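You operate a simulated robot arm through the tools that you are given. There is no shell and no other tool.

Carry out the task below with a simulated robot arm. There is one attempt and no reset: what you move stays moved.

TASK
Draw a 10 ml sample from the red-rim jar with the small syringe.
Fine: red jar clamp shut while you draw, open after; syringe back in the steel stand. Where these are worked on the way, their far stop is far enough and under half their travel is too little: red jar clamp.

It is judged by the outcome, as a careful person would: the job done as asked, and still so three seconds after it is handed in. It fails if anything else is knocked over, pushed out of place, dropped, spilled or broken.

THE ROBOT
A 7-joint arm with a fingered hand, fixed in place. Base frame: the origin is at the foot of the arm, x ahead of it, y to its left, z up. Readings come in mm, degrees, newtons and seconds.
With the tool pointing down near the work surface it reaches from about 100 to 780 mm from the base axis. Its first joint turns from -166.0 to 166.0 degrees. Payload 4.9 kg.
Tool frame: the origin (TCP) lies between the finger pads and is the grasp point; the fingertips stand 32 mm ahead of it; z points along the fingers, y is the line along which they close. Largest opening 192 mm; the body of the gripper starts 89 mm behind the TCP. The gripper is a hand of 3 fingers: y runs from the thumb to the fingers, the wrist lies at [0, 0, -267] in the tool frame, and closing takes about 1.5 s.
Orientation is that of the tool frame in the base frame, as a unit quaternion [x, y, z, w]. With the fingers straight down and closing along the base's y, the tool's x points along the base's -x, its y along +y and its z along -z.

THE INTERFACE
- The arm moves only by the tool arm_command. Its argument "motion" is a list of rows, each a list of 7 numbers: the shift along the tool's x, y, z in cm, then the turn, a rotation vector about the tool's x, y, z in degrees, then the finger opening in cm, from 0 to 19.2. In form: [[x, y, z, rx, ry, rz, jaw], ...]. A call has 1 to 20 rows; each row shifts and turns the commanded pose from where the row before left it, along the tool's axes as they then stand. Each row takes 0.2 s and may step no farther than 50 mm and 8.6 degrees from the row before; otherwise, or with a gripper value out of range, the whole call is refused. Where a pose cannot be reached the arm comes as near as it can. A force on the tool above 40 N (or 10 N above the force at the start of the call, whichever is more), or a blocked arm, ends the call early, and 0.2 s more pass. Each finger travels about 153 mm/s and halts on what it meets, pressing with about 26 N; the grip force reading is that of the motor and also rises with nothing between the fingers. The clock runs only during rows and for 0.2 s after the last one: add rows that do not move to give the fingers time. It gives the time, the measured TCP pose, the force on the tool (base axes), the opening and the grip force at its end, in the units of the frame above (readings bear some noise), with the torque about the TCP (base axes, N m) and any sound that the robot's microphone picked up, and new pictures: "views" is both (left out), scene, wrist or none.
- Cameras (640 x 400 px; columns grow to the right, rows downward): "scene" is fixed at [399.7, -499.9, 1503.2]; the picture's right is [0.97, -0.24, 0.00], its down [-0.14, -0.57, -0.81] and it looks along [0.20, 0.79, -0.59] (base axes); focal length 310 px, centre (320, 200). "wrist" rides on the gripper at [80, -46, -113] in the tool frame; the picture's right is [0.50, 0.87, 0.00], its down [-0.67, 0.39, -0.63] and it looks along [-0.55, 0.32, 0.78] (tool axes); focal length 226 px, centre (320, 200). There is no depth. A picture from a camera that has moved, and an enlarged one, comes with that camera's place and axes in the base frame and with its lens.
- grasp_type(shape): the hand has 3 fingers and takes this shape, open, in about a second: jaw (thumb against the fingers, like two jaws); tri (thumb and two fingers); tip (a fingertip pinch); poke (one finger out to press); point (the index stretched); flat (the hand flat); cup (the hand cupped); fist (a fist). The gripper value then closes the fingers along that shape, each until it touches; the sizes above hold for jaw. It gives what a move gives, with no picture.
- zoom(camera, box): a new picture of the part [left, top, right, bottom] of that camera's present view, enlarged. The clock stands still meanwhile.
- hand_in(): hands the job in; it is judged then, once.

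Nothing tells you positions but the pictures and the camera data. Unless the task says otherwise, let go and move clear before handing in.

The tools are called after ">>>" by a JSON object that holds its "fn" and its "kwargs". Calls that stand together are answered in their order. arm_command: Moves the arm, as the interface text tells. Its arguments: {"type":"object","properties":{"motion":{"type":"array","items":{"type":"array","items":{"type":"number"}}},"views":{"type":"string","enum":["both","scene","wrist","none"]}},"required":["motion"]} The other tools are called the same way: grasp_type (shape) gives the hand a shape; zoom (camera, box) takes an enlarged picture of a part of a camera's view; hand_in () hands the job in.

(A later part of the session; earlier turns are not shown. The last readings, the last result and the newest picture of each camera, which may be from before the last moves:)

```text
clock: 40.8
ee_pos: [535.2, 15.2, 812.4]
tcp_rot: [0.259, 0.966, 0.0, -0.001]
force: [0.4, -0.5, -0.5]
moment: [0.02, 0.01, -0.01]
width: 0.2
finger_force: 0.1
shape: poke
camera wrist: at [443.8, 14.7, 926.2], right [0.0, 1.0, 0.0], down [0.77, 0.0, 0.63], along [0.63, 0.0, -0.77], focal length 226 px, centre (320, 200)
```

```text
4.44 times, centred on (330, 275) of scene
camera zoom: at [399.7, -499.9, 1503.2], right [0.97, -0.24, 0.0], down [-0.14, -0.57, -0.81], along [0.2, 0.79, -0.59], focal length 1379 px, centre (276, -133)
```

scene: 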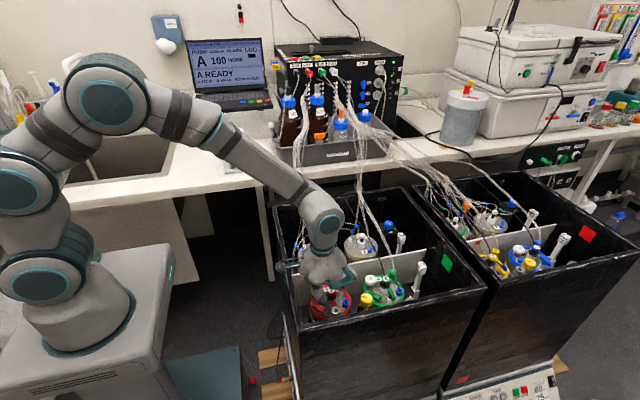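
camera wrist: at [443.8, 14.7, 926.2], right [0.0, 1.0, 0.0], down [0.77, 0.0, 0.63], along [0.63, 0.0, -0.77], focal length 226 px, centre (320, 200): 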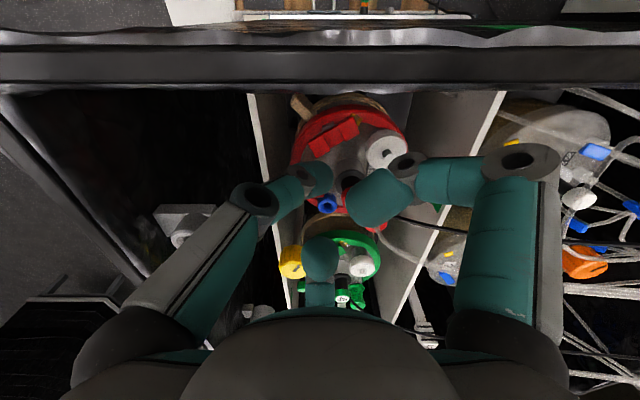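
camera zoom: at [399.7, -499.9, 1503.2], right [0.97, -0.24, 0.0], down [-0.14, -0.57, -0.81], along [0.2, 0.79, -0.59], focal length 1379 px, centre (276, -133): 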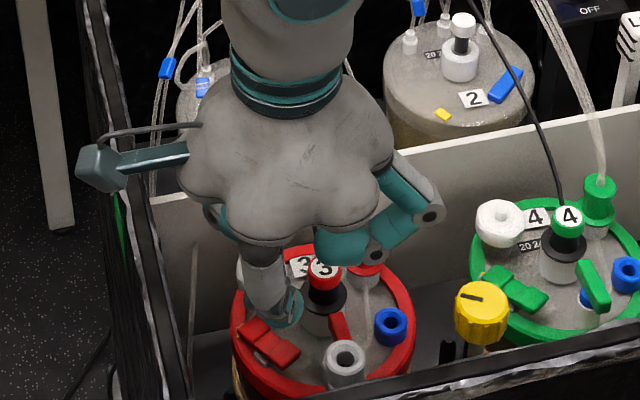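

The finger is right over the clamp; curled fingers have only a few mm to spare above the tap bar and filter, so I'll tilt the hand 6° toward the thumb side and come down to just above the pad.

>>> {"fn": "arm_command", "kwargs": {"motion": [[-0.37, -0.27, 0, 0, 0, 0, 19.2], [0, -0.35, 0, -6, 0, 0, 19.2], [0, -0.157, 1.49, 0, 0, 0, 19.2], [0, -0.157, 1.49, 0, 0, 0, 19.2]], "views": "both"}}

>>> {"fn": "zoom", "kwargs": {"camera": "wrist", "box": [240, 70, 420, 230]}}

>>> {"fn": "zoom", "kwargs": {"camera": "scene", "box": [300, 260, 370, 320]}}

```text
clock: 41.8
ee_pos: [536.1, 6.7, 781.6]
tcp_rot: [0.259, 0.965, 0.05, 0.013]
force: [0.1, 0.1, -0.6]
moment: [0.02, 0.01, -0.02]
width: 0.0
finger_force: 0.0
shape: poke
camera wrist: at [438.0, -3.4, 891.7], right [0.0, 1.0, 0.09], down [0.74, -0.06, 0.67], along [0.67, 0.07, -0.74], focal length 226 px, centre (320, 200)
```

scene: 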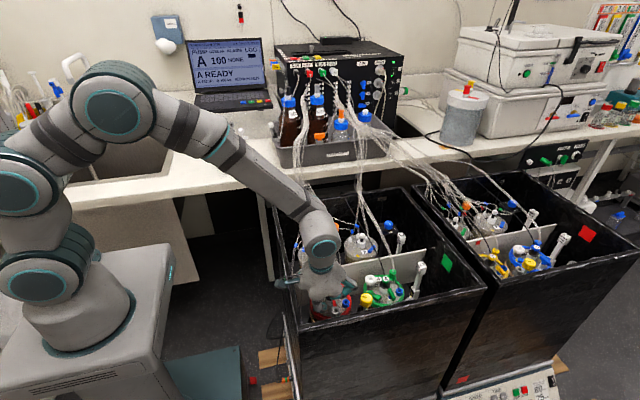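
wrist: 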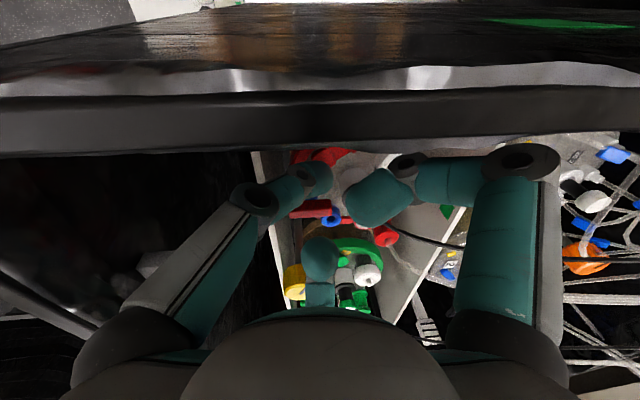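

```text
2.50 times, centred on (330, 150) of wrist
camera zoom: at [438.0, -3.4, 891.7], right [0.0, 1.0, 0.09], down [0.74, -0.06, 0.67], along [0.67, 0.07, -0.74], focal length 565 px, centre (295, 325)
```

zoom: 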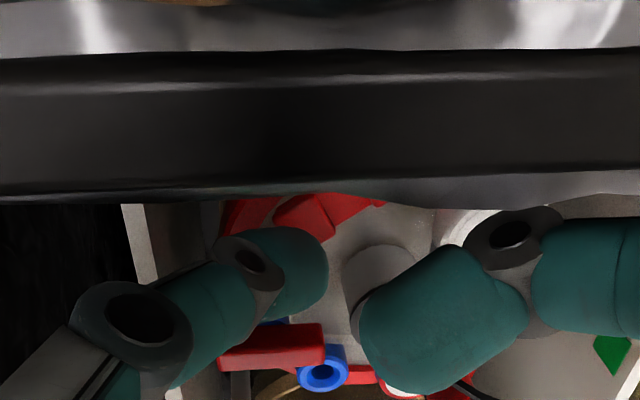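

```text
6.67 times, centred on (335, 290) of scene
camera zoom: at [399.7, -499.9, 1503.2], right [0.97, -0.24, 0.0], down [-0.14, -0.57, -0.81], along [0.2, 0.79, -0.59], focal length 2068 px, centre (220, -400)
```

zoom: 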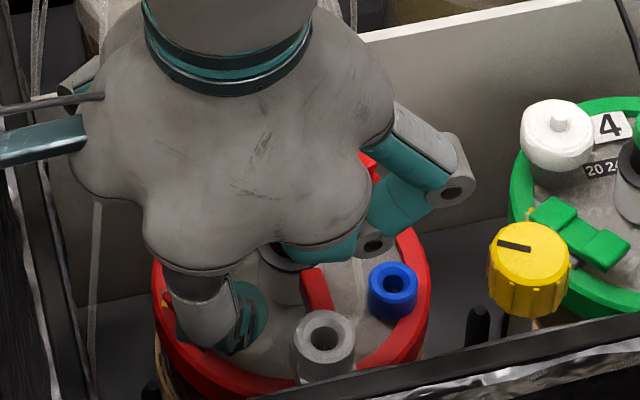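

The fingertip is now ~12 mm above pad B. I'll step down gently and watch the force.

>>> {"fn": "arm_command", "kwargs": {"motion": [[0, -0.042, 0.398, 0, 0, 0, 19.2], [0, -0.042, 0.398, 0, 0, 0, 19.2], [0, -0.021, 0.2, 0, 0, 0, 19.2]], "views": "scene"}}

>>> {"fn": "zoom", "kwargs": {"camera": "scene", "box": [310, 280, 350, 310]}}

```text
clock: 42.6
ee_pos: [537.0, 5.8, 772.5]
tcp_rot: [0.258, 0.965, 0.05, 0.014]
force: [0.5, -0.1, -0.4]
moment: [0.02, 0.01, 0.01]
width: 0.0
finger_force: 0.0
shape: poke
```

scene: 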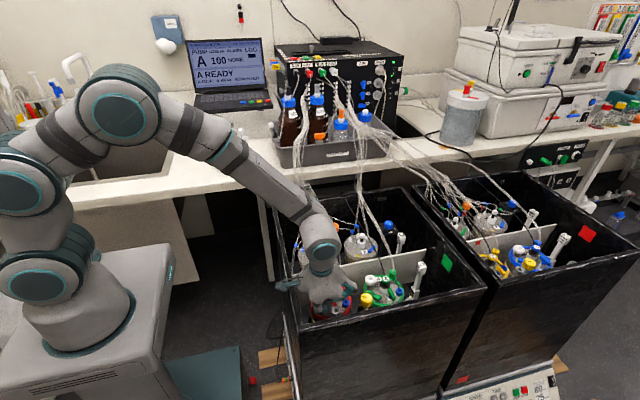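

```text
13.33 times, centred on (330, 295) of scene
camera zoom: at [399.7, -499.9, 1503.2], right [0.97, -0.24, 0.0], down [-0.14, -0.57, -0.81], along [0.2, 0.79, -0.59], focal length 4136 px, centre (187, -1067)
```

zoom: 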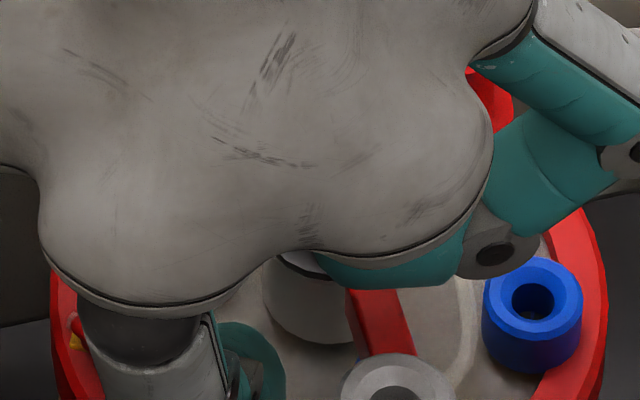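

No contact yet (tip about z=738). I'll continue in 2 mm steps.

>>> {"fn": "arm_command", "kwargs": {"motion": [[0, -0.021, 0.2, 0, 0, 0, 19.2], [0, -0.021, 0.2, 0, 0, 0, 19.2]], "views": "none"}}

>>> {"fn": "arm_command", "kwargs": {"motion": [[0, -0.021, 0.2, 0, 0, 0, 19.2], [0, -0.021, 0.2, 0, 0, 0, 19.2]], "views": "none"}}

```text
clock: 43.2
ee_pos: [536.8, 6.0, 767.4]
tcp_rot: [0.259, 0.964, 0.05, 0.013]
force: [0.1, -0.4, 0.9]
moment: [0.04, 0.03, -0.01]
width: 0.1
finger_force: 0.1
shape: poke
```

```text
clock: 43.8
ee_pos: [536.4, 6.1, 766.0]
tcp_rot: [0.258, 0.965, 0.05, 0.015]
force: [-2.8, -2.5, 9.7]
moment: [-0.05, 0.09, 0.01]
width: 0.0
finger_force: 0.0
shape: poke
```

Contact at about tip z≈732 with 10 N. I'll keep pressing in small steps.

>>> {"fn": "arm_command", "kwargs": {"motion": [[0, -0.021, 0.2, 0, 0, 0, 19.2], [0, -0.021, 0.2, 0, 0, 0, 19.2]], "views": "none"}}

>>> {"fn": "zoom", "kwargs": {"camera": "wrist", "box": [240, 70, 420, 230]}}

```text
clock: 44.4
ee_pos: [538.4, 5.6, 763.7]
tcp_rot: [0.259, 0.964, 0.052, 0.017]
force: [-3.9, -13.9, 36.3]
moment: [-0.08, 0.18, 0.08]
width: 0.3
finger_force: 0.1
shape: poke
```

```text
2.50 times, centred on (330, 150) of wrist
camera zoom: at [439.8, -4.7, 871.7], right [0.0, 1.0, 0.09], down [0.74, -0.06, 0.67], along [0.68, 0.07, -0.73], focal length 565 px, centre (295, 325)
```

zoom: 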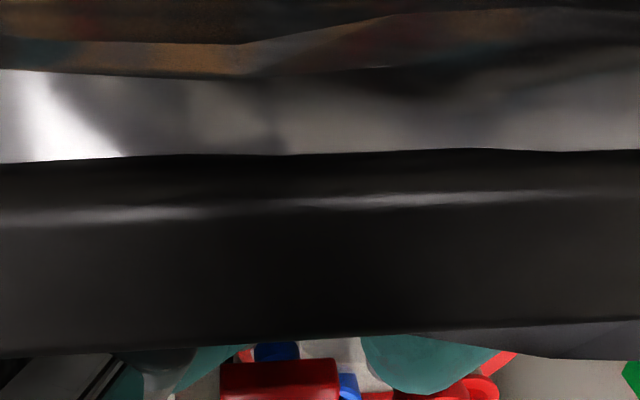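

The force has climbed to 36 N with only ~2 mm of travel, so the pad may not be yielding this way. I'll back off straight up and look at the clamp.

>>> {"fn": "arm_command", "kwargs": {"motion": [[0, 0.2, -1.9, 0, 0, 0, 19.2], [0, 0.42, -3.98, 0, 0, 0, 19.2], [0, 0.42, -3.98, 0, 0, 0, 19.2], [0, 0.42, -3.98, 0, 0, 0, 19.2], [0, 0, 0, 6, 0, 0, 19.2]], "views": "wrist"}}

>>> {"fn": "zoom", "kwargs": {"camera": "wrist", "box": [290, 80, 380, 150]}}

>>> {"fn": "zoom", "kwargs": {"camera": "scene", "box": [310, 285, 350, 315]}}

```text
clock: 45.6
ee_pos: [535.5, 2.5, 900.3]
tcp_rot: [0.258, 0.966, -0.001, -0.001]
force: [-0.4, 1.7, 0.2]
moment: [0.01, 0.05, -0.01]
width: 0.1
finger_force: 0.1
shape: poke
camera wrist: at [443.6, 3.6, 1015.0], right [0.0, 1.0, 0.0], down [0.78, 0.0, 0.63], along [0.63, 0.0, -0.78], focal length 226 px, centre (320, 200)
```

wrist: 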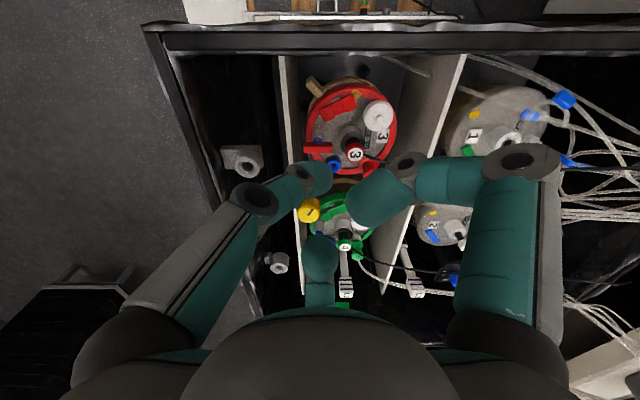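

```text
5.71 times, centred on (335, 115) of wrist
camera zoom: at [443.6, 3.6, 1015.0], right [0.0, 1.0, 0.0], down [0.78, 0.0, 0.63], along [0.63, 0.0, -0.78], focal length 1292 px, centre (234, 686)
```

zoom: 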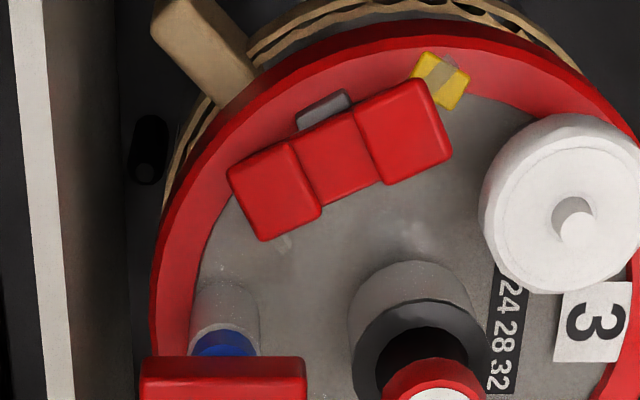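

```text
13.33 times, centred on (330, 300) of scene
camera zoom: at [399.7, -499.9, 1503.2], right [0.97, -0.24, 0.0], down [-0.14, -0.57, -0.81], along [0.2, 0.79, -0.59], focal length 4136 px, centre (187, -1133)
```

zoom: 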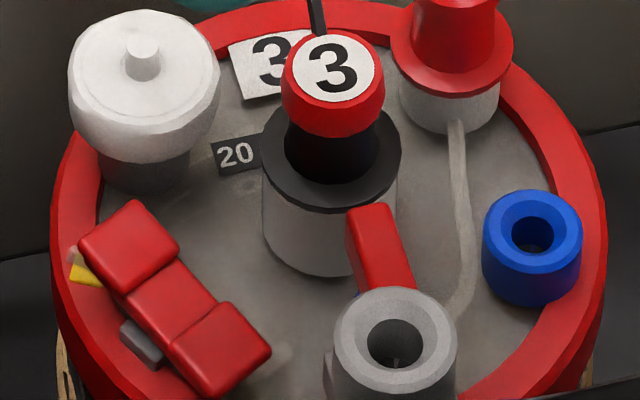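

The clamp did rock over: pad B is now down at z≈728 and pad A up at ≈733, the opposite of before, at its stop. I'll check the laptop's channel readings for any sign of the state change.

>>> {"fn": "zoom", "kwargs": {"camera": "scene", "box": [185, 38, 265, 88]}}

>>> {"fn": "zoom", "kwargs": {"camera": "scene", "box": [190, 40, 230, 65]}}

>>> {"fn": "zoom", "kwargs": {"camera": "scene", "box": [315, 292, 335, 312]}}

```text
8.00 times, centred on (225, 63) of scene
camera zoom: at [399.7, -499.9, 1503.2], right [0.97, -0.24, 0.0], down [-0.14, -0.57, -0.81], along [0.2, 0.79, -0.59], focal length 2482 px, centre (1080, 1296)
```

zoom: 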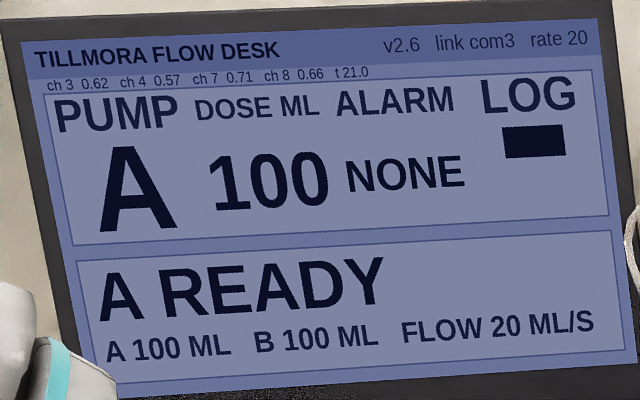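

```text
16.00 times, centred on (210, 52) of scene
camera zoom: at [399.7, -499.9, 1503.2], right [0.97, -0.24, 0.0], down [-0.14, -0.57, -0.81], along [0.2, 0.79, -0.59], focal length 4963 px, centre (2080, 2560)
```

zoom: 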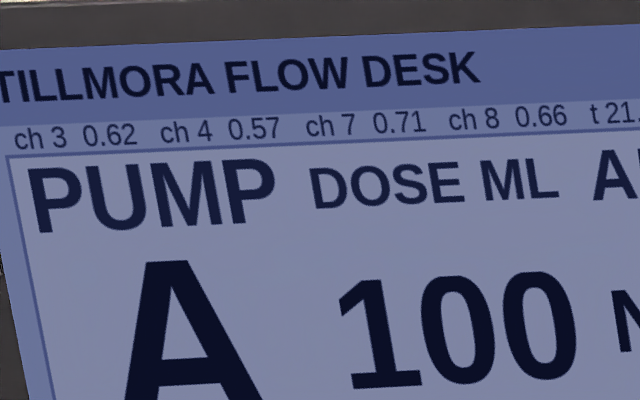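

```text
16.00 times, centred on (325, 302) of scene
camera zoom: at [399.7, -499.9, 1503.2], right [0.97, -0.24, 0.0], down [-0.14, -0.57, -0.81], along [0.2, 0.79, -0.59], focal length 4963 px, centre (240, -1432)
```

zoom: 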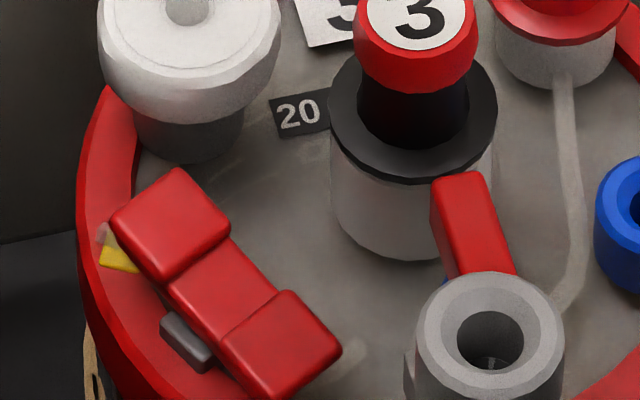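

The screen shows nothing about it; I'll treat this toggled state as shut (it began in the same state as the other jars). Now I'll rise, take the jaw shape and go above the small syringe at about (380, 625) with the hand turned so the fingers straddle its neighbour.

>>> {"fn": "arm_command", "kwargs": {"motion": [[0, 0, -4.9, 0, 0, 0, 19.2], [0, 0, -4.9, 0, 0, 0, 19.2], [0, 0, -4.9, 0, 0, 0, 19.2], [0, 0, -4.9, 0, 0, 0, 19.2], [0, 0, -4.9, 0, 0, 0, 19.2], [0, 0, 0, 0, 0, 5, 19.2]], "views": "none"}}

>>> {"fn": "grasp_type", "kwargs": {"shape": "jaw"}}

>>> {"fn": "arm_command", "kwargs": {"motion": [[3.46, 3.0, 0, 0, 0, 0, 8], [3.46, 3.0, 0, 0, 0, 0, 8], [3.46, 3.0, 0, 0, 0, 0, 8], [3.46, 3.0, 0, 0, 0, 0, 8], [3.46, 3.0, 0, 0, 0, 0, 8], [3.46, 3.0, 0, 0, 0, 0, 8], [3.46, 3.0, 0, 0, 0, 0, 8], [3.46, 3.0, 0, 0, 0, 0, 8], [3.46, 3.0, 0, 0, 0, 0, 8], [3.46, 3.0, 0, 0, 0, 0, 8], [3.46, 3.0, 0, 0, 0, 0, 8], [3.46, 3.0, 0, 0, 0, 0, 8], [3.46, 3.0, 0, 0, 0, 0, 8], [3.46, 3.0, 0, 0, 0, 0, 8]], "views": "both"}}

```text
clock: 47.0
ee_pos: [535.8, 6.4, 1146.7]
tcp_rot: [0.301, 0.954, 0.0, 0.0]
force: [0.0, 0.1, -0.2]
moment: [-0.03, -0.01, 0.01]
width: 0.0
finger_force: 0.1
shape: poke
```

```text
clock: 47.9
ee_pos: [537.9, 7.4, 1147.0]
tcp_rot: [0.301, 0.954, 0.0, 0.0]
force: [0.3, 0.4, 0.0]
moment: [0.02, 0.0, 0.02]
width: 191.7
finger_force: 0.0
shape: jaw
```

```text
clock: 50.9
ee_pos: [379.4, 625.9, 1128.0]
tcp_rot: [0.301, 0.954, -0.013, -0.002]
force: [2.9, 4.2, -18.6]
moment: [-0.61, 0.24, -0.03]
width: 79.9
finger_force: 0.1
shape: jaw
camera wrist: at [289.6, 636.4, 1244.8], right [0.09, 1.0, -0.03], down [0.78, -0.05, 0.62], along [0.62, -0.07, -0.78], focal length 226 px, centre (320, 200)
```

scene: 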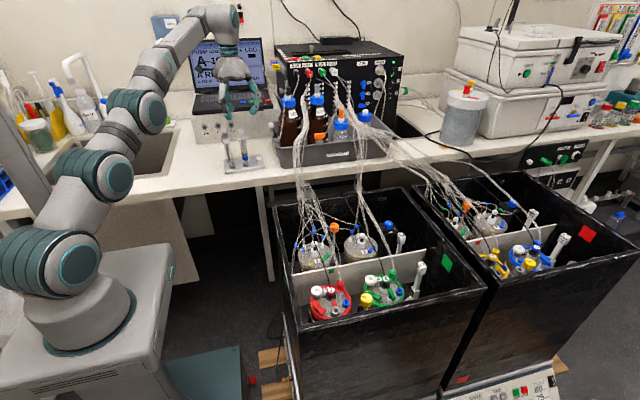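
wrist: 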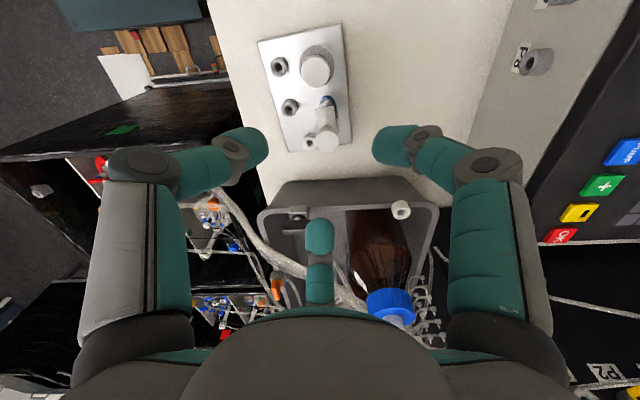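

The arm is near its reach limit at this height (it settled at z=1128, slightly tilted), but the cap sits nearly on the tool axis. I'll zoom to check alignment before descending.

>>> {"fn": "zoom", "kwargs": {"camera": "wrist", "box": [240, 20, 400, 180]}}

>>> {"fn": "zoom", "kwargs": {"camera": "scene", "box": [180, 20, 300, 180]}}

```text
2.50 times, centred on (320, 100) of wrist
camera zoom: at [289.6, 636.4, 1244.8], right [0.09, 1.0, -0.03], down [0.78, -0.05, 0.62], along [0.62, -0.07, -0.78], focal length 565 px, centre (320, 450)
```

zoom: 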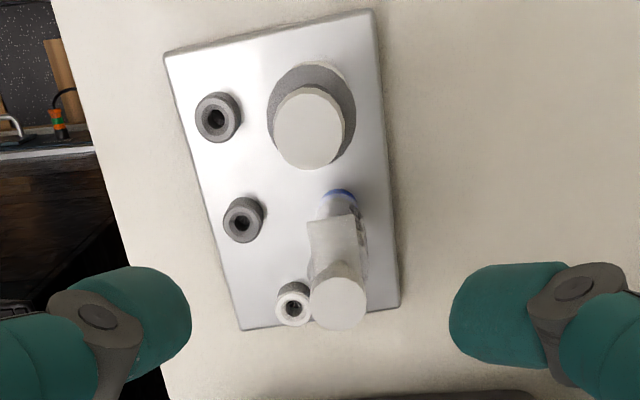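

```text
2.50 times, centred on (240, 100) of scene
camera zoom: at [399.7, -499.9, 1503.2], right [0.97, -0.24, 0.0], down [-0.14, -0.57, -0.81], along [0.2, 0.79, -0.59], focal length 776 px, centre (520, 450)
```

zoom: 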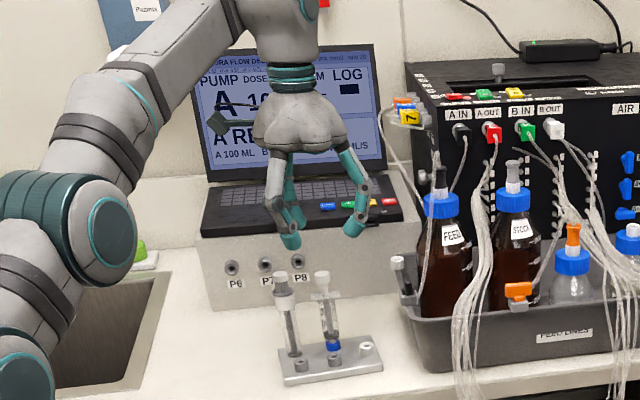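

The cap's true centre works out at about (380, 631, 1037) and the flange at z≈1003. I'll come down partway with the fingers 80 mm open, where the arm can hold its pose, and re-check.

>>> {"fn": "arm_command", "kwargs": {"motion": [[0, 0, 2.5, 0, 0, 0, 8], [0, 0, 2.5, 0, 0, 0, 8], [0, 0, 2, 0, 0, 0, 8]], "views": "both"}}

>>> {"fn": "zoom", "kwargs": {"camera": "wrist", "box": [240, 60, 400, 220]}}

>>> {"fn": "zoom", "kwargs": {"camera": "scene", "box": [200, 80, 280, 170]}}

```text
clock: 51.7
ee_pos: [380.1, 627.0, 1074.7]
tcp_rot: [0.3, 0.954, 0.0, 0.0]
force: [-0.1, 0.0, 0.6]
moment: [0.03, 0.03, 0.01]
width: 79.9
finger_force: 0.1
shape: jaw
camera wrist: at [288.2, 635.6, 1190.7], right [0.09, 1.0, 0.0], down [0.77, -0.07, 0.63], along [0.63, -0.06, -0.78], focal length 226 px, centre (320, 200)
```

scene: 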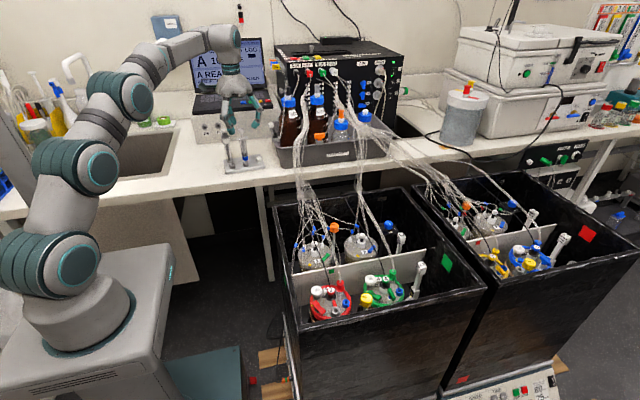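
wrist: 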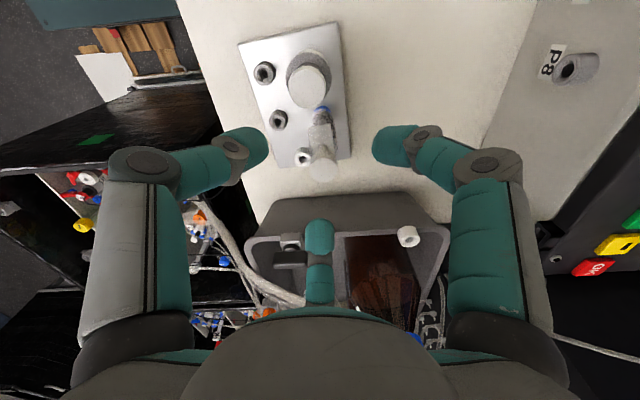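

```text
2.50 times, centred on (320, 140) of wrist
camera zoom: at [288.2, 635.6, 1190.7], right [0.09, 1.0, 0.0], down [0.77, -0.07, 0.63], along [0.63, -0.06, -0.78], focal length 565 px, centre (320, 350)
```

zoom: 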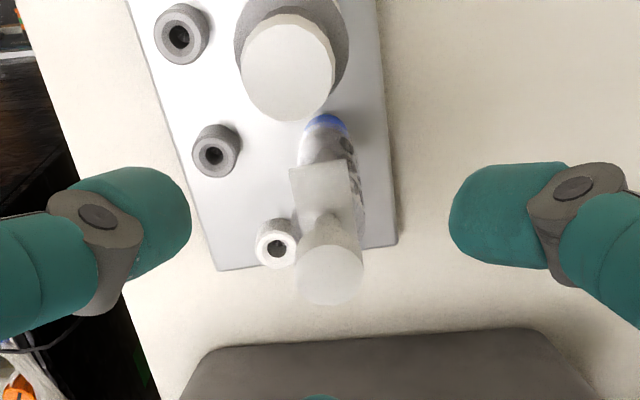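

```text
4.44 times, centred on (240, 125) of scene
camera zoom: at [399.7, -499.9, 1503.2], right [0.97, -0.24, 0.0], down [-0.14, -0.57, -0.81], along [0.2, 0.79, -0.59], focal length 1379 px, centre (676, 533)
```

zoom: 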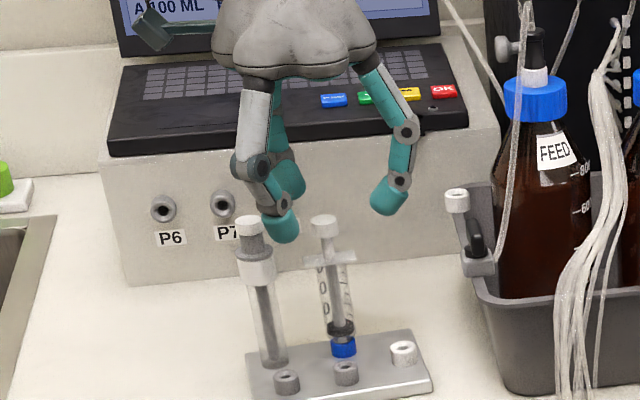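

Pose is clean now. The syringe axis is at (381, 631); I'll shift ~4 mm onto it and lower to grip height (TCP z≈998), fingers still open around the barrel.

>>> {"fn": "arm_command", "kwargs": {"motion": [[0.155, 0.38, 0, 0, 0, 0, 8], [0, 0, 2.0, 0, 0, 0, 8], [0, 0, 2.0, 0, 0, 0, 8], [0, 0, 2.0, 0, 0, 0, 8], [0, 0, 1.6, 0, 0, 0, 8]], "views": "both"}}

>>> {"fn": "zoom", "kwargs": {"camera": "wrist", "box": [220, 100, 420, 300]}}

>>> {"fn": "zoom", "kwargs": {"camera": "scene", "box": [200, 90, 280, 170]}}

```text
clock: 52.9
ee_pos: [379.6, 629.7, 998.8]
tcp_rot: [0.301, 0.954, 0.0, -0.001]
force: [-0.1, -0.4, 0.7]
moment: [-0.05, 0.0, -0.01]
width: 80.2
finger_force: 0.0
shape: jaw
camera wrist: at [288.1, 638.7, 1113.6], right [0.09, 1.0, 0.0], down [0.77, -0.07, 0.63], along [0.63, -0.05, -0.78], focal length 226 px, centre (320, 200)
```

scene: 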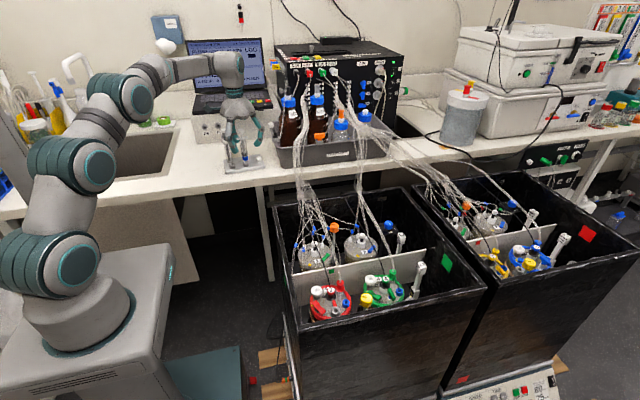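
wrist: 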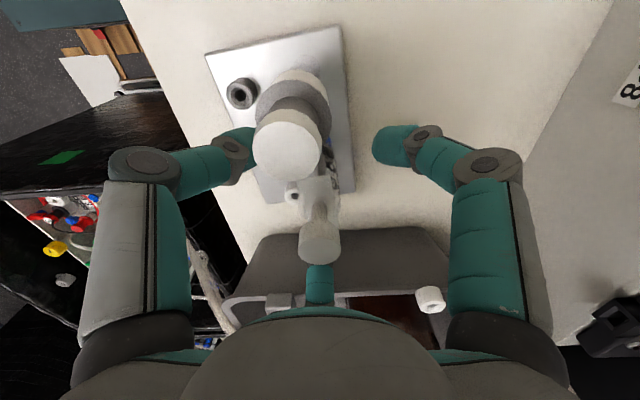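

```text
2.00 times, centred on (320, 200) of wrist
camera zoom: at [288.1, 638.7, 1113.6], right [0.09, 1.0, 0.0], down [0.77, -0.07, 0.63], along [0.63, -0.05, -0.78], focal length 452 px, centre (320, 200)
```

zoom: 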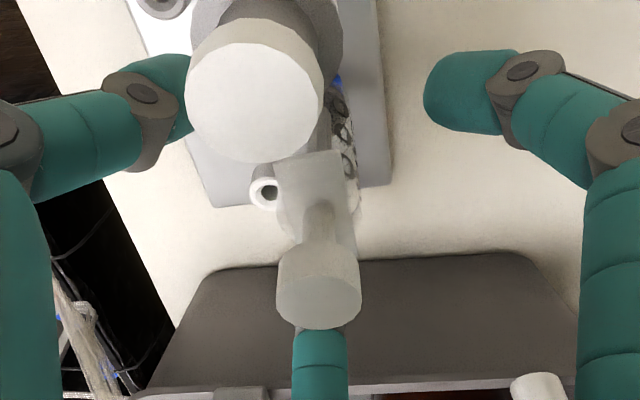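

```text
5.00 times, centred on (240, 130) of scene
camera zoom: at [399.7, -499.9, 1503.2], right [0.97, -0.24, 0.0], down [-0.14, -0.57, -0.81], along [0.2, 0.79, -0.59], focal length 1551 px, centre (720, 550)
```

zoom: 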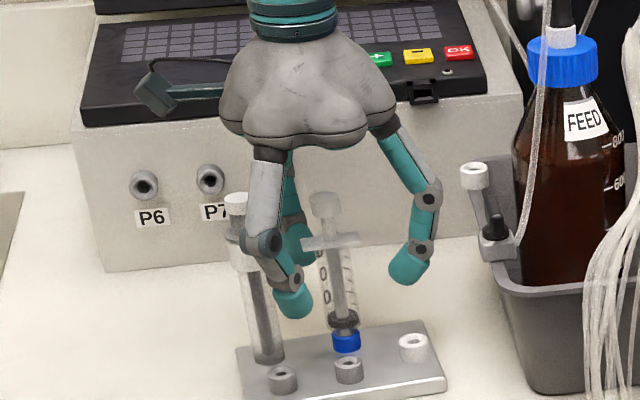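

The barrel stands between the three fingers. I'll nudge 2 mm to centre and close gradually on the barrel.

>>> {"fn": "arm_command", "kwargs": {"motion": [[-0.1, 0.17, 0, 0, 0, 0, 6], [0, 0, 0, 0, 0, 0, 4.6], [0, 0, 0, 0, 0, 0, 3.6], [0, 0, 0, 0, 0, 0, 3.0], [0, 0, 0, 0, 0, 0, 2.5], [0, 0, 0, 0, 0, 0, 2.0], [0, 0, 0, 0, 0, 0, 2.0], [0, 0, 0, 0, 0, 0, 2.0]], "views": "both"}}

>>> {"fn": "zoom", "kwargs": {"camera": "wrist", "box": [220, 100, 420, 300]}}

>>> {"fn": "zoom", "kwargs": {"camera": "scene", "box": [215, 110, 275, 170]}}

```text
clock: 54.7
ee_pos: [382.3, 632.6, 996.9]
tcp_rot: [0.301, 0.954, -0.001, 0.0]
force: [-1.3, -0.1, -3.5]
moment: [-0.05, 0.03, -0.04]
width: 21.4
finger_force: 26.2
shape: jaw
camera wrist: at [290.5, 639.5, 1112.7], right [0.09, 1.0, 0.0], down [0.77, -0.07, 0.63], along [0.63, -0.06, -0.78], focal length 226 px, centre (320, 200)
```

scene: 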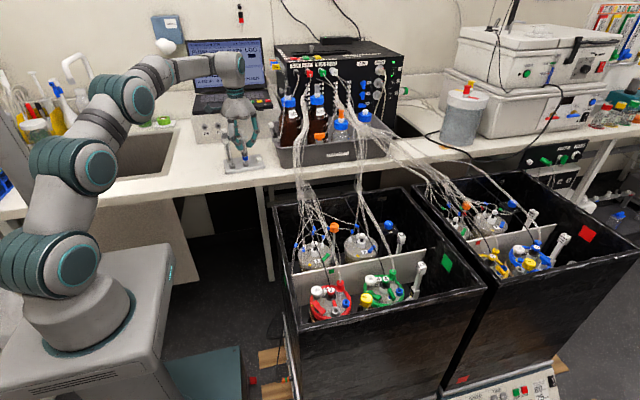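
wrist: 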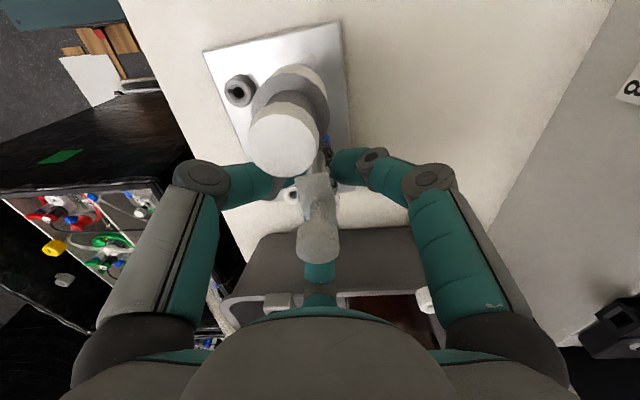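

```text
2.00 times, centred on (320, 200) of wrist
camera zoom: at [290.5, 639.5, 1112.7], right [0.09, 1.0, 0.0], down [0.77, -0.07, 0.63], along [0.63, -0.06, -0.78], focal length 452 px, centre (320, 200)
```

zoom: 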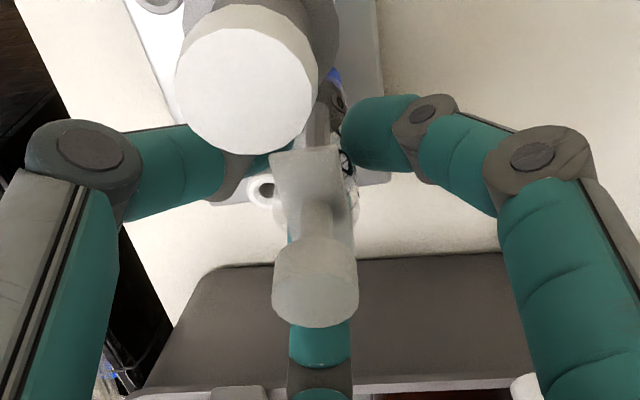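

```text
6.67 times, centred on (245, 140) of scene
camera zoom: at [399.7, -499.9, 1503.2], right [0.97, -0.24, 0.0], down [-0.14, -0.57, -0.81], along [0.2, 0.79, -0.59], focal length 2068 px, centre (820, 600)
```

zoom: 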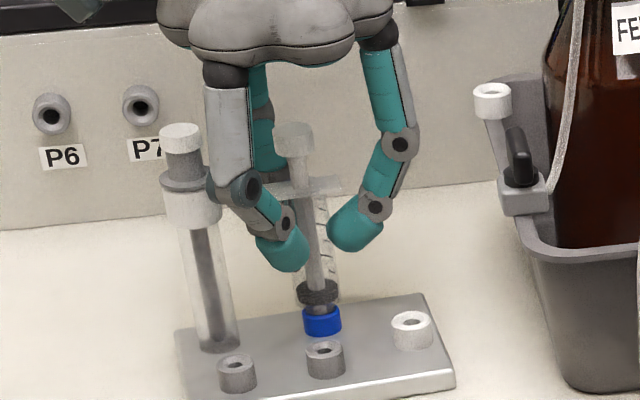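

Gripped at 21 mm width with 26 N. I'll lift straight up slowly and check that only the syringe comes along.

>>> {"fn": "arm_command", "kwargs": {"motion": [[0, 0, -0.5, 0, 0, 0, 1.5], [0, 0, -1, 0, 0, 0, 1.5], [0, 0, -1.5, 0, 0, 0, 1.5], [0, 0, -2, 0, 0, 0, 1.5], [0, 0, -2, 0, 0, 0, 1.5]], "views": "both"}}

>>> {"fn": "zoom", "kwargs": {"camera": "scene", "box": [205, 85, 275, 170]}}

>>> {"fn": "zoom", "kwargs": {"camera": "wrist", "box": [220, 100, 420, 300]}}

```text
clock: 55.9
ee_pos: [384.6, 632.4, 1068.3]
tcp_rot: [0.301, 0.954, 0.0, 0.0]
force: [-0.3, 0.4, -0.5]
moment: [-0.02, 0.0, -0.04]
width: 20.6
finger_force: 25.9
shape: jaw
camera wrist: at [292.9, 640.6, 1184.3], right [0.09, 1.0, 0.0], down [0.77, -0.07, 0.63], along [0.63, -0.06, -0.78], focal length 226 px, centre (320, 200)
```

scene: 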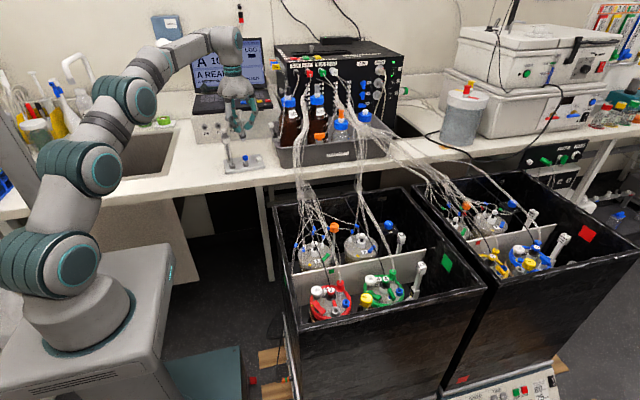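
wrist: 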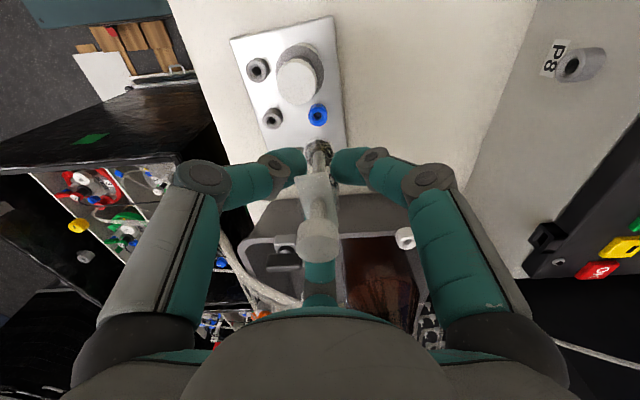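

```text
4.71 times, centred on (240, 128) of scene
camera zoom: at [399.7, -499.9, 1503.2], right [0.97, -0.24, 0.0], down [-0.14, -0.57, -0.81], along [0.2, 0.79, -0.59], focal length 1460 px, centre (696, 541)
```

zoom: 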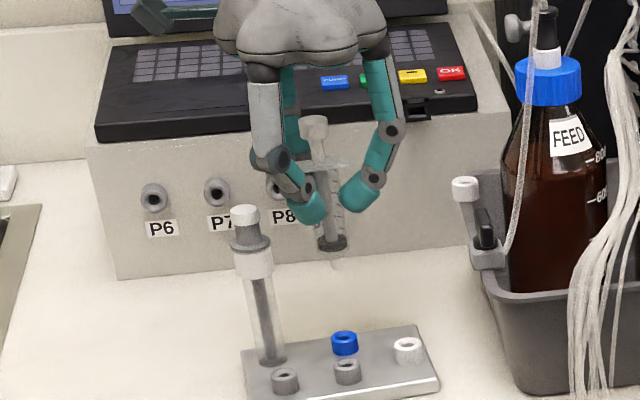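

```text
2.00 times, centred on (320, 200) of wrist
camera zoom: at [292.9, 640.6, 1184.3], right [0.09, 1.0, 0.0], down [0.77, -0.07, 0.63], along [0.63, -0.06, -0.78], focal length 452 px, centre (320, 200)
```

zoom: 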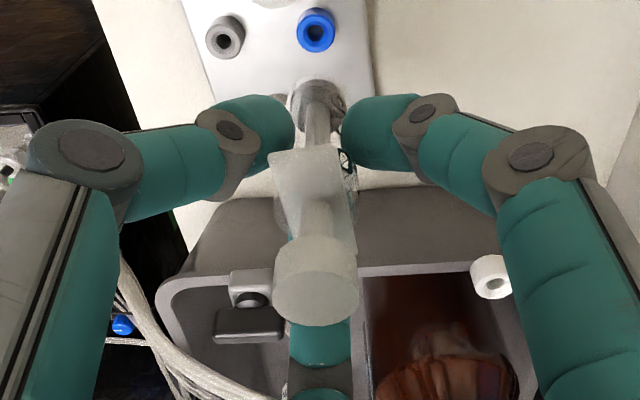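

The syringe came cleanly out of the stand's blue socket, which matches the blue port on the jar. I'll carry it back along the same clear path and stop above the red jar.

>>> {"fn": "arm_command", "kwargs": {"motion": [[-1.8, -1.56, 0, 0, 0, 0, 1.5], [-2.5, -2.17, 0, 0, 0, 0, 1.5], [-3.46, -3.0, 0, 0, 0, 0, 1.5], [-3.46, -3.0, 0, 0, 0, 0, 1.5], [-3.46, -3.0, 0, 0, 0, 0, 1.5], [-3.46, -3.0, 0, 0, 0, 0, 1.5], [-3.46, -3.0, 0, 0, 0, 0, 1.5], [-3.46, -3.0, 0, 0, 0, 0, 1.5], [-3.46, -3.0, 0, 0, 0, 0, 1.5], [-3.46, -3.0, 0, 0, 0, 0, 1.5], [-3.46, -3.0, 0, 0, 0, 0, 1.5], [-3.46, -3.0, 0, 0, 0, 0, 1.5], [-3.46, -3.0, 0, 0, 0, 0, 1.5], [-3.46, -3.0, 0, 0, 0, 0, 1.5], [-2.0, -1.73, 0, 0, 0, 0, 1.5]], "views": "scene"}}

```text
clock: 59.1
ee_pos: [537.2, 19.8, 1066.4]
tcp_rot: [0.3, 0.954, 0.0, 0.0]
force: [-0.5, 0.7, -0.5]
moment: [0.05, 0.0, 0.0]
width: 20.8
finger_force: 25.5
shape: jaw
```

scene: 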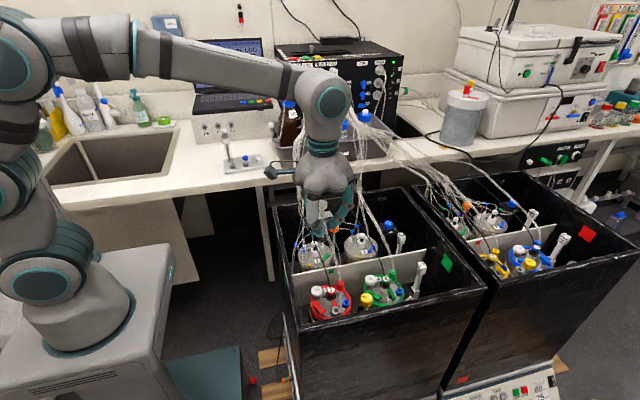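

Now I'll move above the blue port at about (607, 22) and come down to leave the nozzle ~100 mm above it, then measure the alignment.

>>> {"fn": "arm_command", "kwargs": {"motion": [[-2.85, 2.18, 0, 0, 0, 0, 1.5], [-2.85, 2.18, 0, 0, 0, 0, 1.5], [0, 0, 3.6, 0, 0, 0, 1.5], [0, 0, 3.6, 0, 0, 0, 1.5], [0, 0, 3.6, 0, 0, 0, 1.5], [0, 0, 3.6, 0, 0, 0, 1.5], [0, 0, 0, 0, 0, 0, 1.5]], "views": "both"}}

>>> {"fn": "zoom", "kwargs": {"camera": "wrist", "box": [240, 80, 400, 240]}}

>>> {"fn": "zoom", "kwargs": {"camera": "scene", "box": [305, 230, 385, 320]}}

```text
clock: 60.7
ee_pos: [607.1, 22.4, 924.0]
tcp_rot: [0.3, 0.954, 0.0, 0.0]
force: [-0.2, 0.8, 0.7]
moment: [0.0, 0.0, 0.03]
width: 20.7
finger_force: 26.0
shape: jaw
camera wrist: at [515.2, 30.3, 1038.9], right [0.09, 1.0, 0.0], down [0.77, -0.07, 0.63], along [0.63, -0.06, -0.78], focal length 226 px, centre (320, 200)
```

scene: 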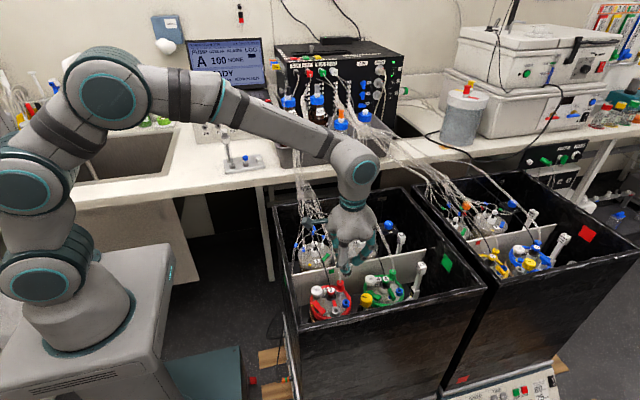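
wrist: 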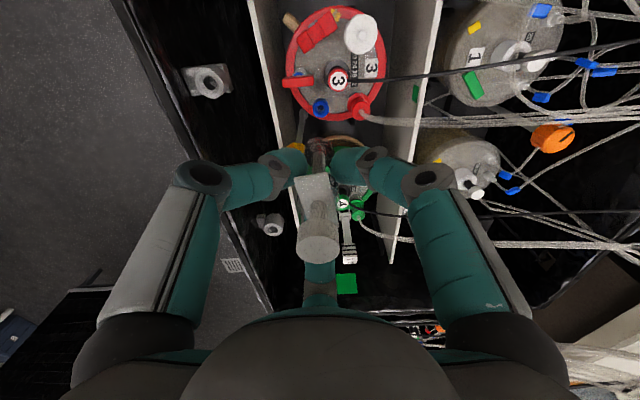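

```text
2.50 times, centred on (320, 160) of wrist
camera zoom: at [515.2, 30.3, 1038.9], right [0.09, 1.0, 0.0], down [0.77, -0.07, 0.63], along [0.63, -0.06, -0.78], focal length 565 px, centre (320, 300)
```

zoom: 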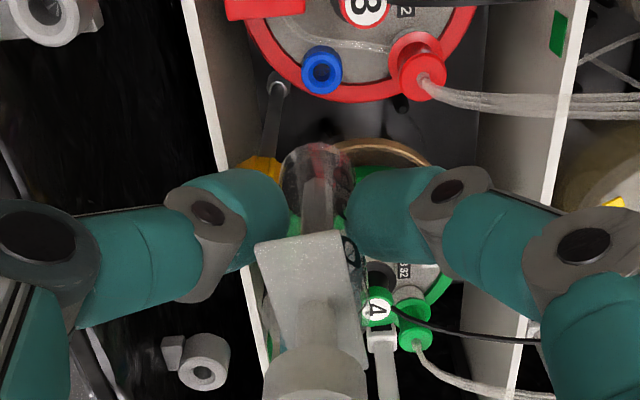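

```text
4.44 times, centred on (345, 275) of scene
camera zoom: at [399.7, -499.9, 1503.2], right [0.97, -0.24, 0.0], down [-0.14, -0.57, -0.81], along [0.2, 0.79, -0.59], focal length 1379 px, centre (209, -133)
```

zoom: 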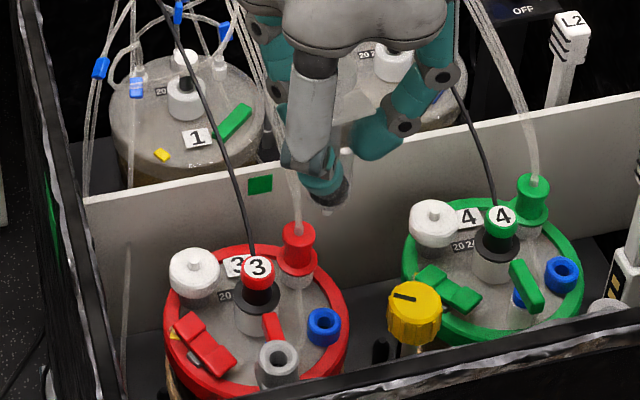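

>>> {"fn": "zoom", "kwargs": {"camera": "scene", "box": [325, 265, 355, 310]}}

>>> {"fn": "zoom", "kwargs": {"camera": "scene", "box": [332, 262, 352, 282]}}

>>> {"fn": "zoom", "kwargs": {"camera": "wrist", "box": [295, 85, 345, 170]}}

```text
8.89 times, centred on (340, 288) of scene
camera zoom: at [399.7, -499.9, 1503.2], right [0.97, -0.24, 0.0], down [-0.14, -0.57, -0.81], along [0.2, 0.79, -0.59], focal length 2757 px, centre (142, -578)
```

zoom: 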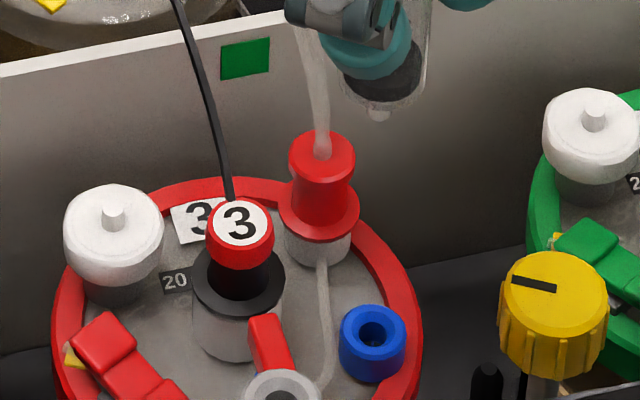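

```text
16.00 times, centred on (342, 272) of scene
camera zoom: at [399.7, -499.9, 1503.2], right [0.97, -0.24, 0.0], down [-0.14, -0.57, -0.81], along [0.2, 0.79, -0.59], focal length 4963 px, centre (-32, -952)
```

zoom: 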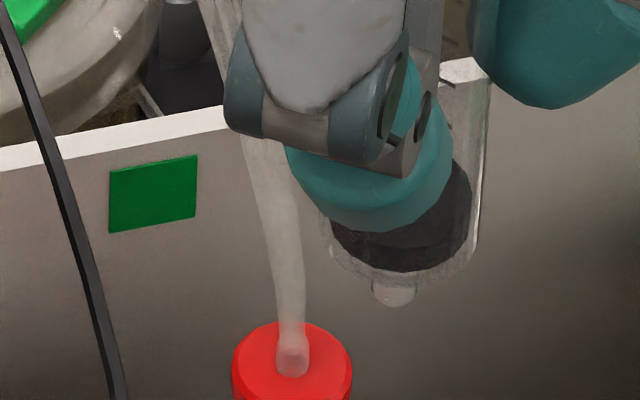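

```text
4.71 times, centred on (320, 128) of wrist
camera zoom: at [515.2, 30.3, 1038.9], right [0.09, 1.0, 0.0], down [0.77, -0.07, 0.63], along [0.63, -0.06, -0.78], focal length 1064 px, centre (320, 541)
```

zoom: 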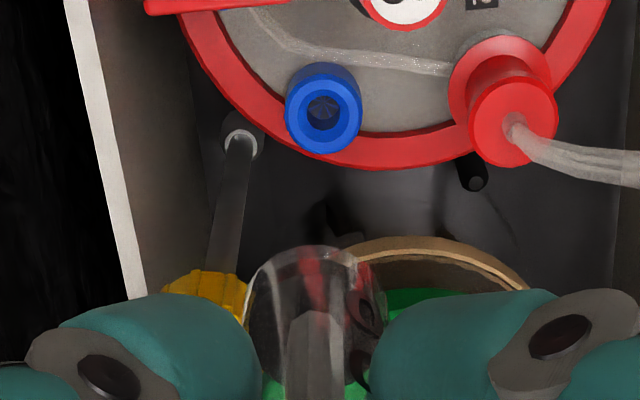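

The nozzle tip is about 84 mm below the tool point, and the port's top is around (609.5, 23, 727); the nozzle is a few mm off toward −x. I'll shift by (+5.5, +2) mm and come down until the nozzle is about 18 mm above the port.

>>> {"fn": "arm_command", "kwargs": {"motion": [[-0.337, 0.479, 0, 0, 0, 0, 1.5], [0, 0, 3, 0, 0, 0, 1.5], [0, 0, 3, 0, 0, 0, 1.5], [0, 0, 3, 0, 0, 0, 1.5], [0, 0, 0.4, 0, 0, 0, 1.5], [0, 0, 0, 0, 0, 0, 1.5]], "views": "both"}}

>>> {"fn": "zoom", "kwargs": {"camera": "scene", "box": [335, 285, 360, 310]}}

>>> {"fn": "zoom", "kwargs": {"camera": "wrist", "box": [270, 90, 370, 190]}}

>>> {"fn": "zoom", "kwargs": {"camera": "scene", "box": [300, 240, 390, 320]}}

```text
clock: 62.1
ee_pos: [613.4, 23.1, 830.8]
tcp_rot: [0.301, 0.954, 0.0, 0.0]
force: [-0.4, 0.3, -0.3]
moment: [0.01, 0.0, 0.0]
width: 20.5
finger_force: 26.7
shape: jaw
camera wrist: at [522.0, 32.0, 946.2], right [0.09, 1.0, 0.0], down [0.77, -0.07, 0.63], along [0.63, -0.06, -0.78], focal length 226 px, centre (320, 200)
```

scene: 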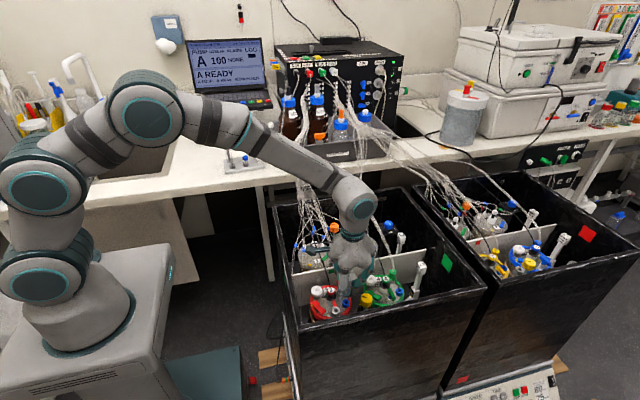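
wrist: 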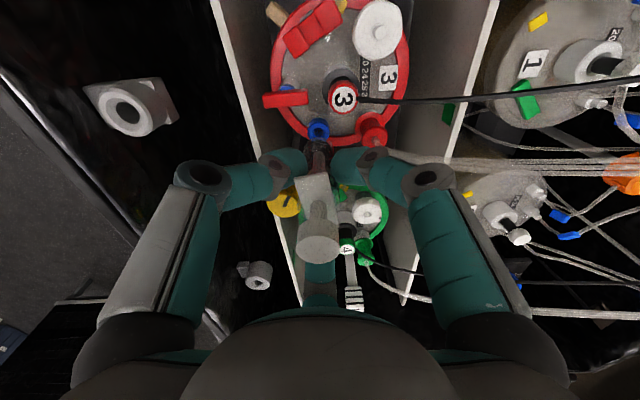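

```text
16.00 times, centred on (348, 298) of scene
camera zoom: at [399.7, -499.9, 1503.2], right [0.97, -0.24, 0.0], down [-0.14, -0.57, -0.81], along [0.2, 0.79, -0.59], focal length 4963 px, centre (-120, -1360)
```

zoom: 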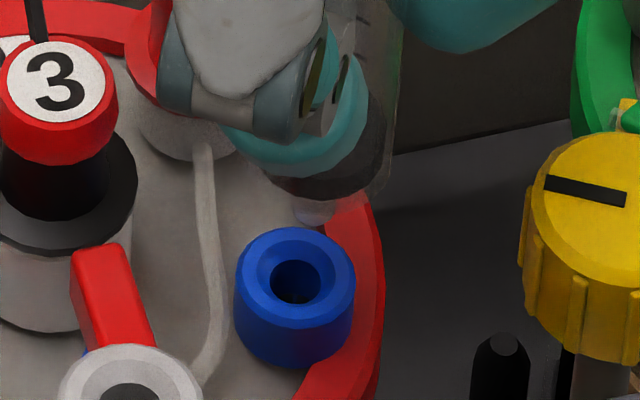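

```text
4.00 times, centred on (320, 140) of wrist
camera zoom: at [522.0, 32.0, 946.2], right [0.09, 1.0, 0.0], down [0.77, -0.07, 0.63], along [0.63, -0.06, -0.78], focal length 904 px, centre (320, 440)
```

zoom: 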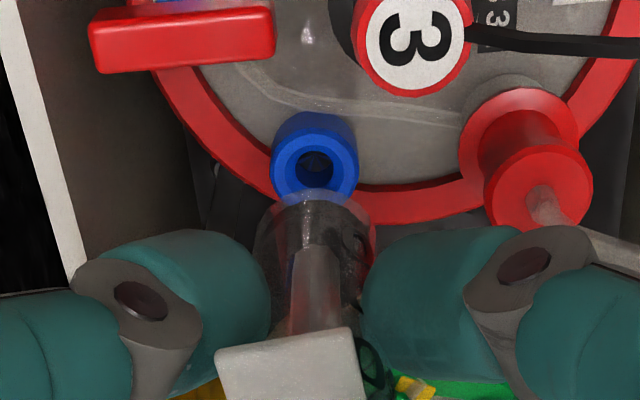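

```text
5.00 times, centred on (345, 280) of scene
camera zoom: at [399.7, -499.9, 1503.2], right [0.97, -0.24, 0.0], down [-0.14, -0.57, -0.81], along [0.2, 0.79, -0.59], focal length 1551 px, centre (195, -200)
```

zoom: 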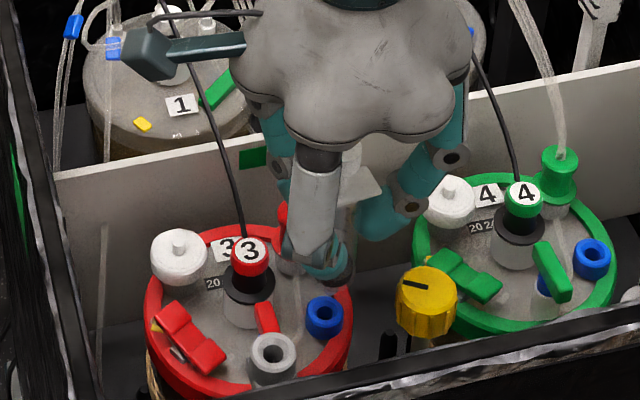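

>>> {"fn": "zoom", "kwargs": {"camera": "scene", "box": [340, 291, 356, 307]}}

>>> {"fn": "zoom", "kwargs": {"camera": "wrist", "box": [300, 110, 340, 150]}}

```text
16.00 times, centred on (348, 299) of scene
camera zoom: at [399.7, -499.9, 1503.2], right [0.97, -0.24, 0.0], down [-0.14, -0.57, -0.81], along [0.2, 0.79, -0.59], focal length 4963 px, centre (-128, -1384)
```

zoom: 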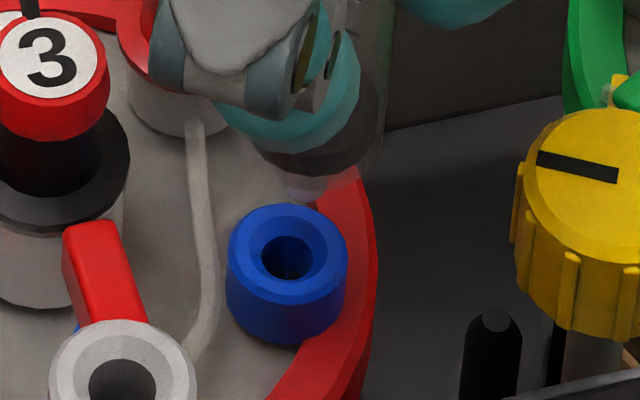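

```text
10.00 times, centred on (320, 130) of wrist
camera zoom: at [522.0, 32.0, 946.2], right [0.09, 1.0, 0.0], down [0.77, -0.07, 0.63], along [0.63, -0.06, -0.78], focal length 2261 px, centre (320, 900)
```

zoom: 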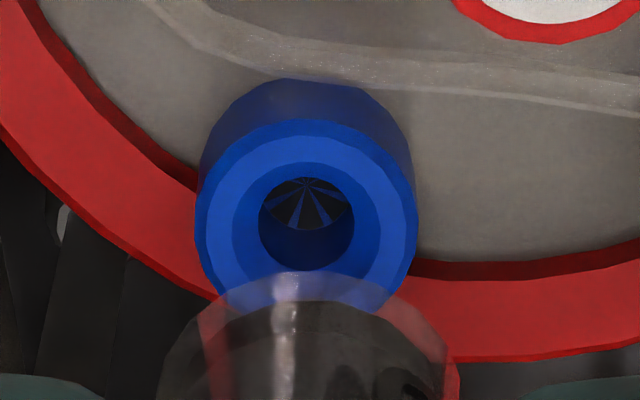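

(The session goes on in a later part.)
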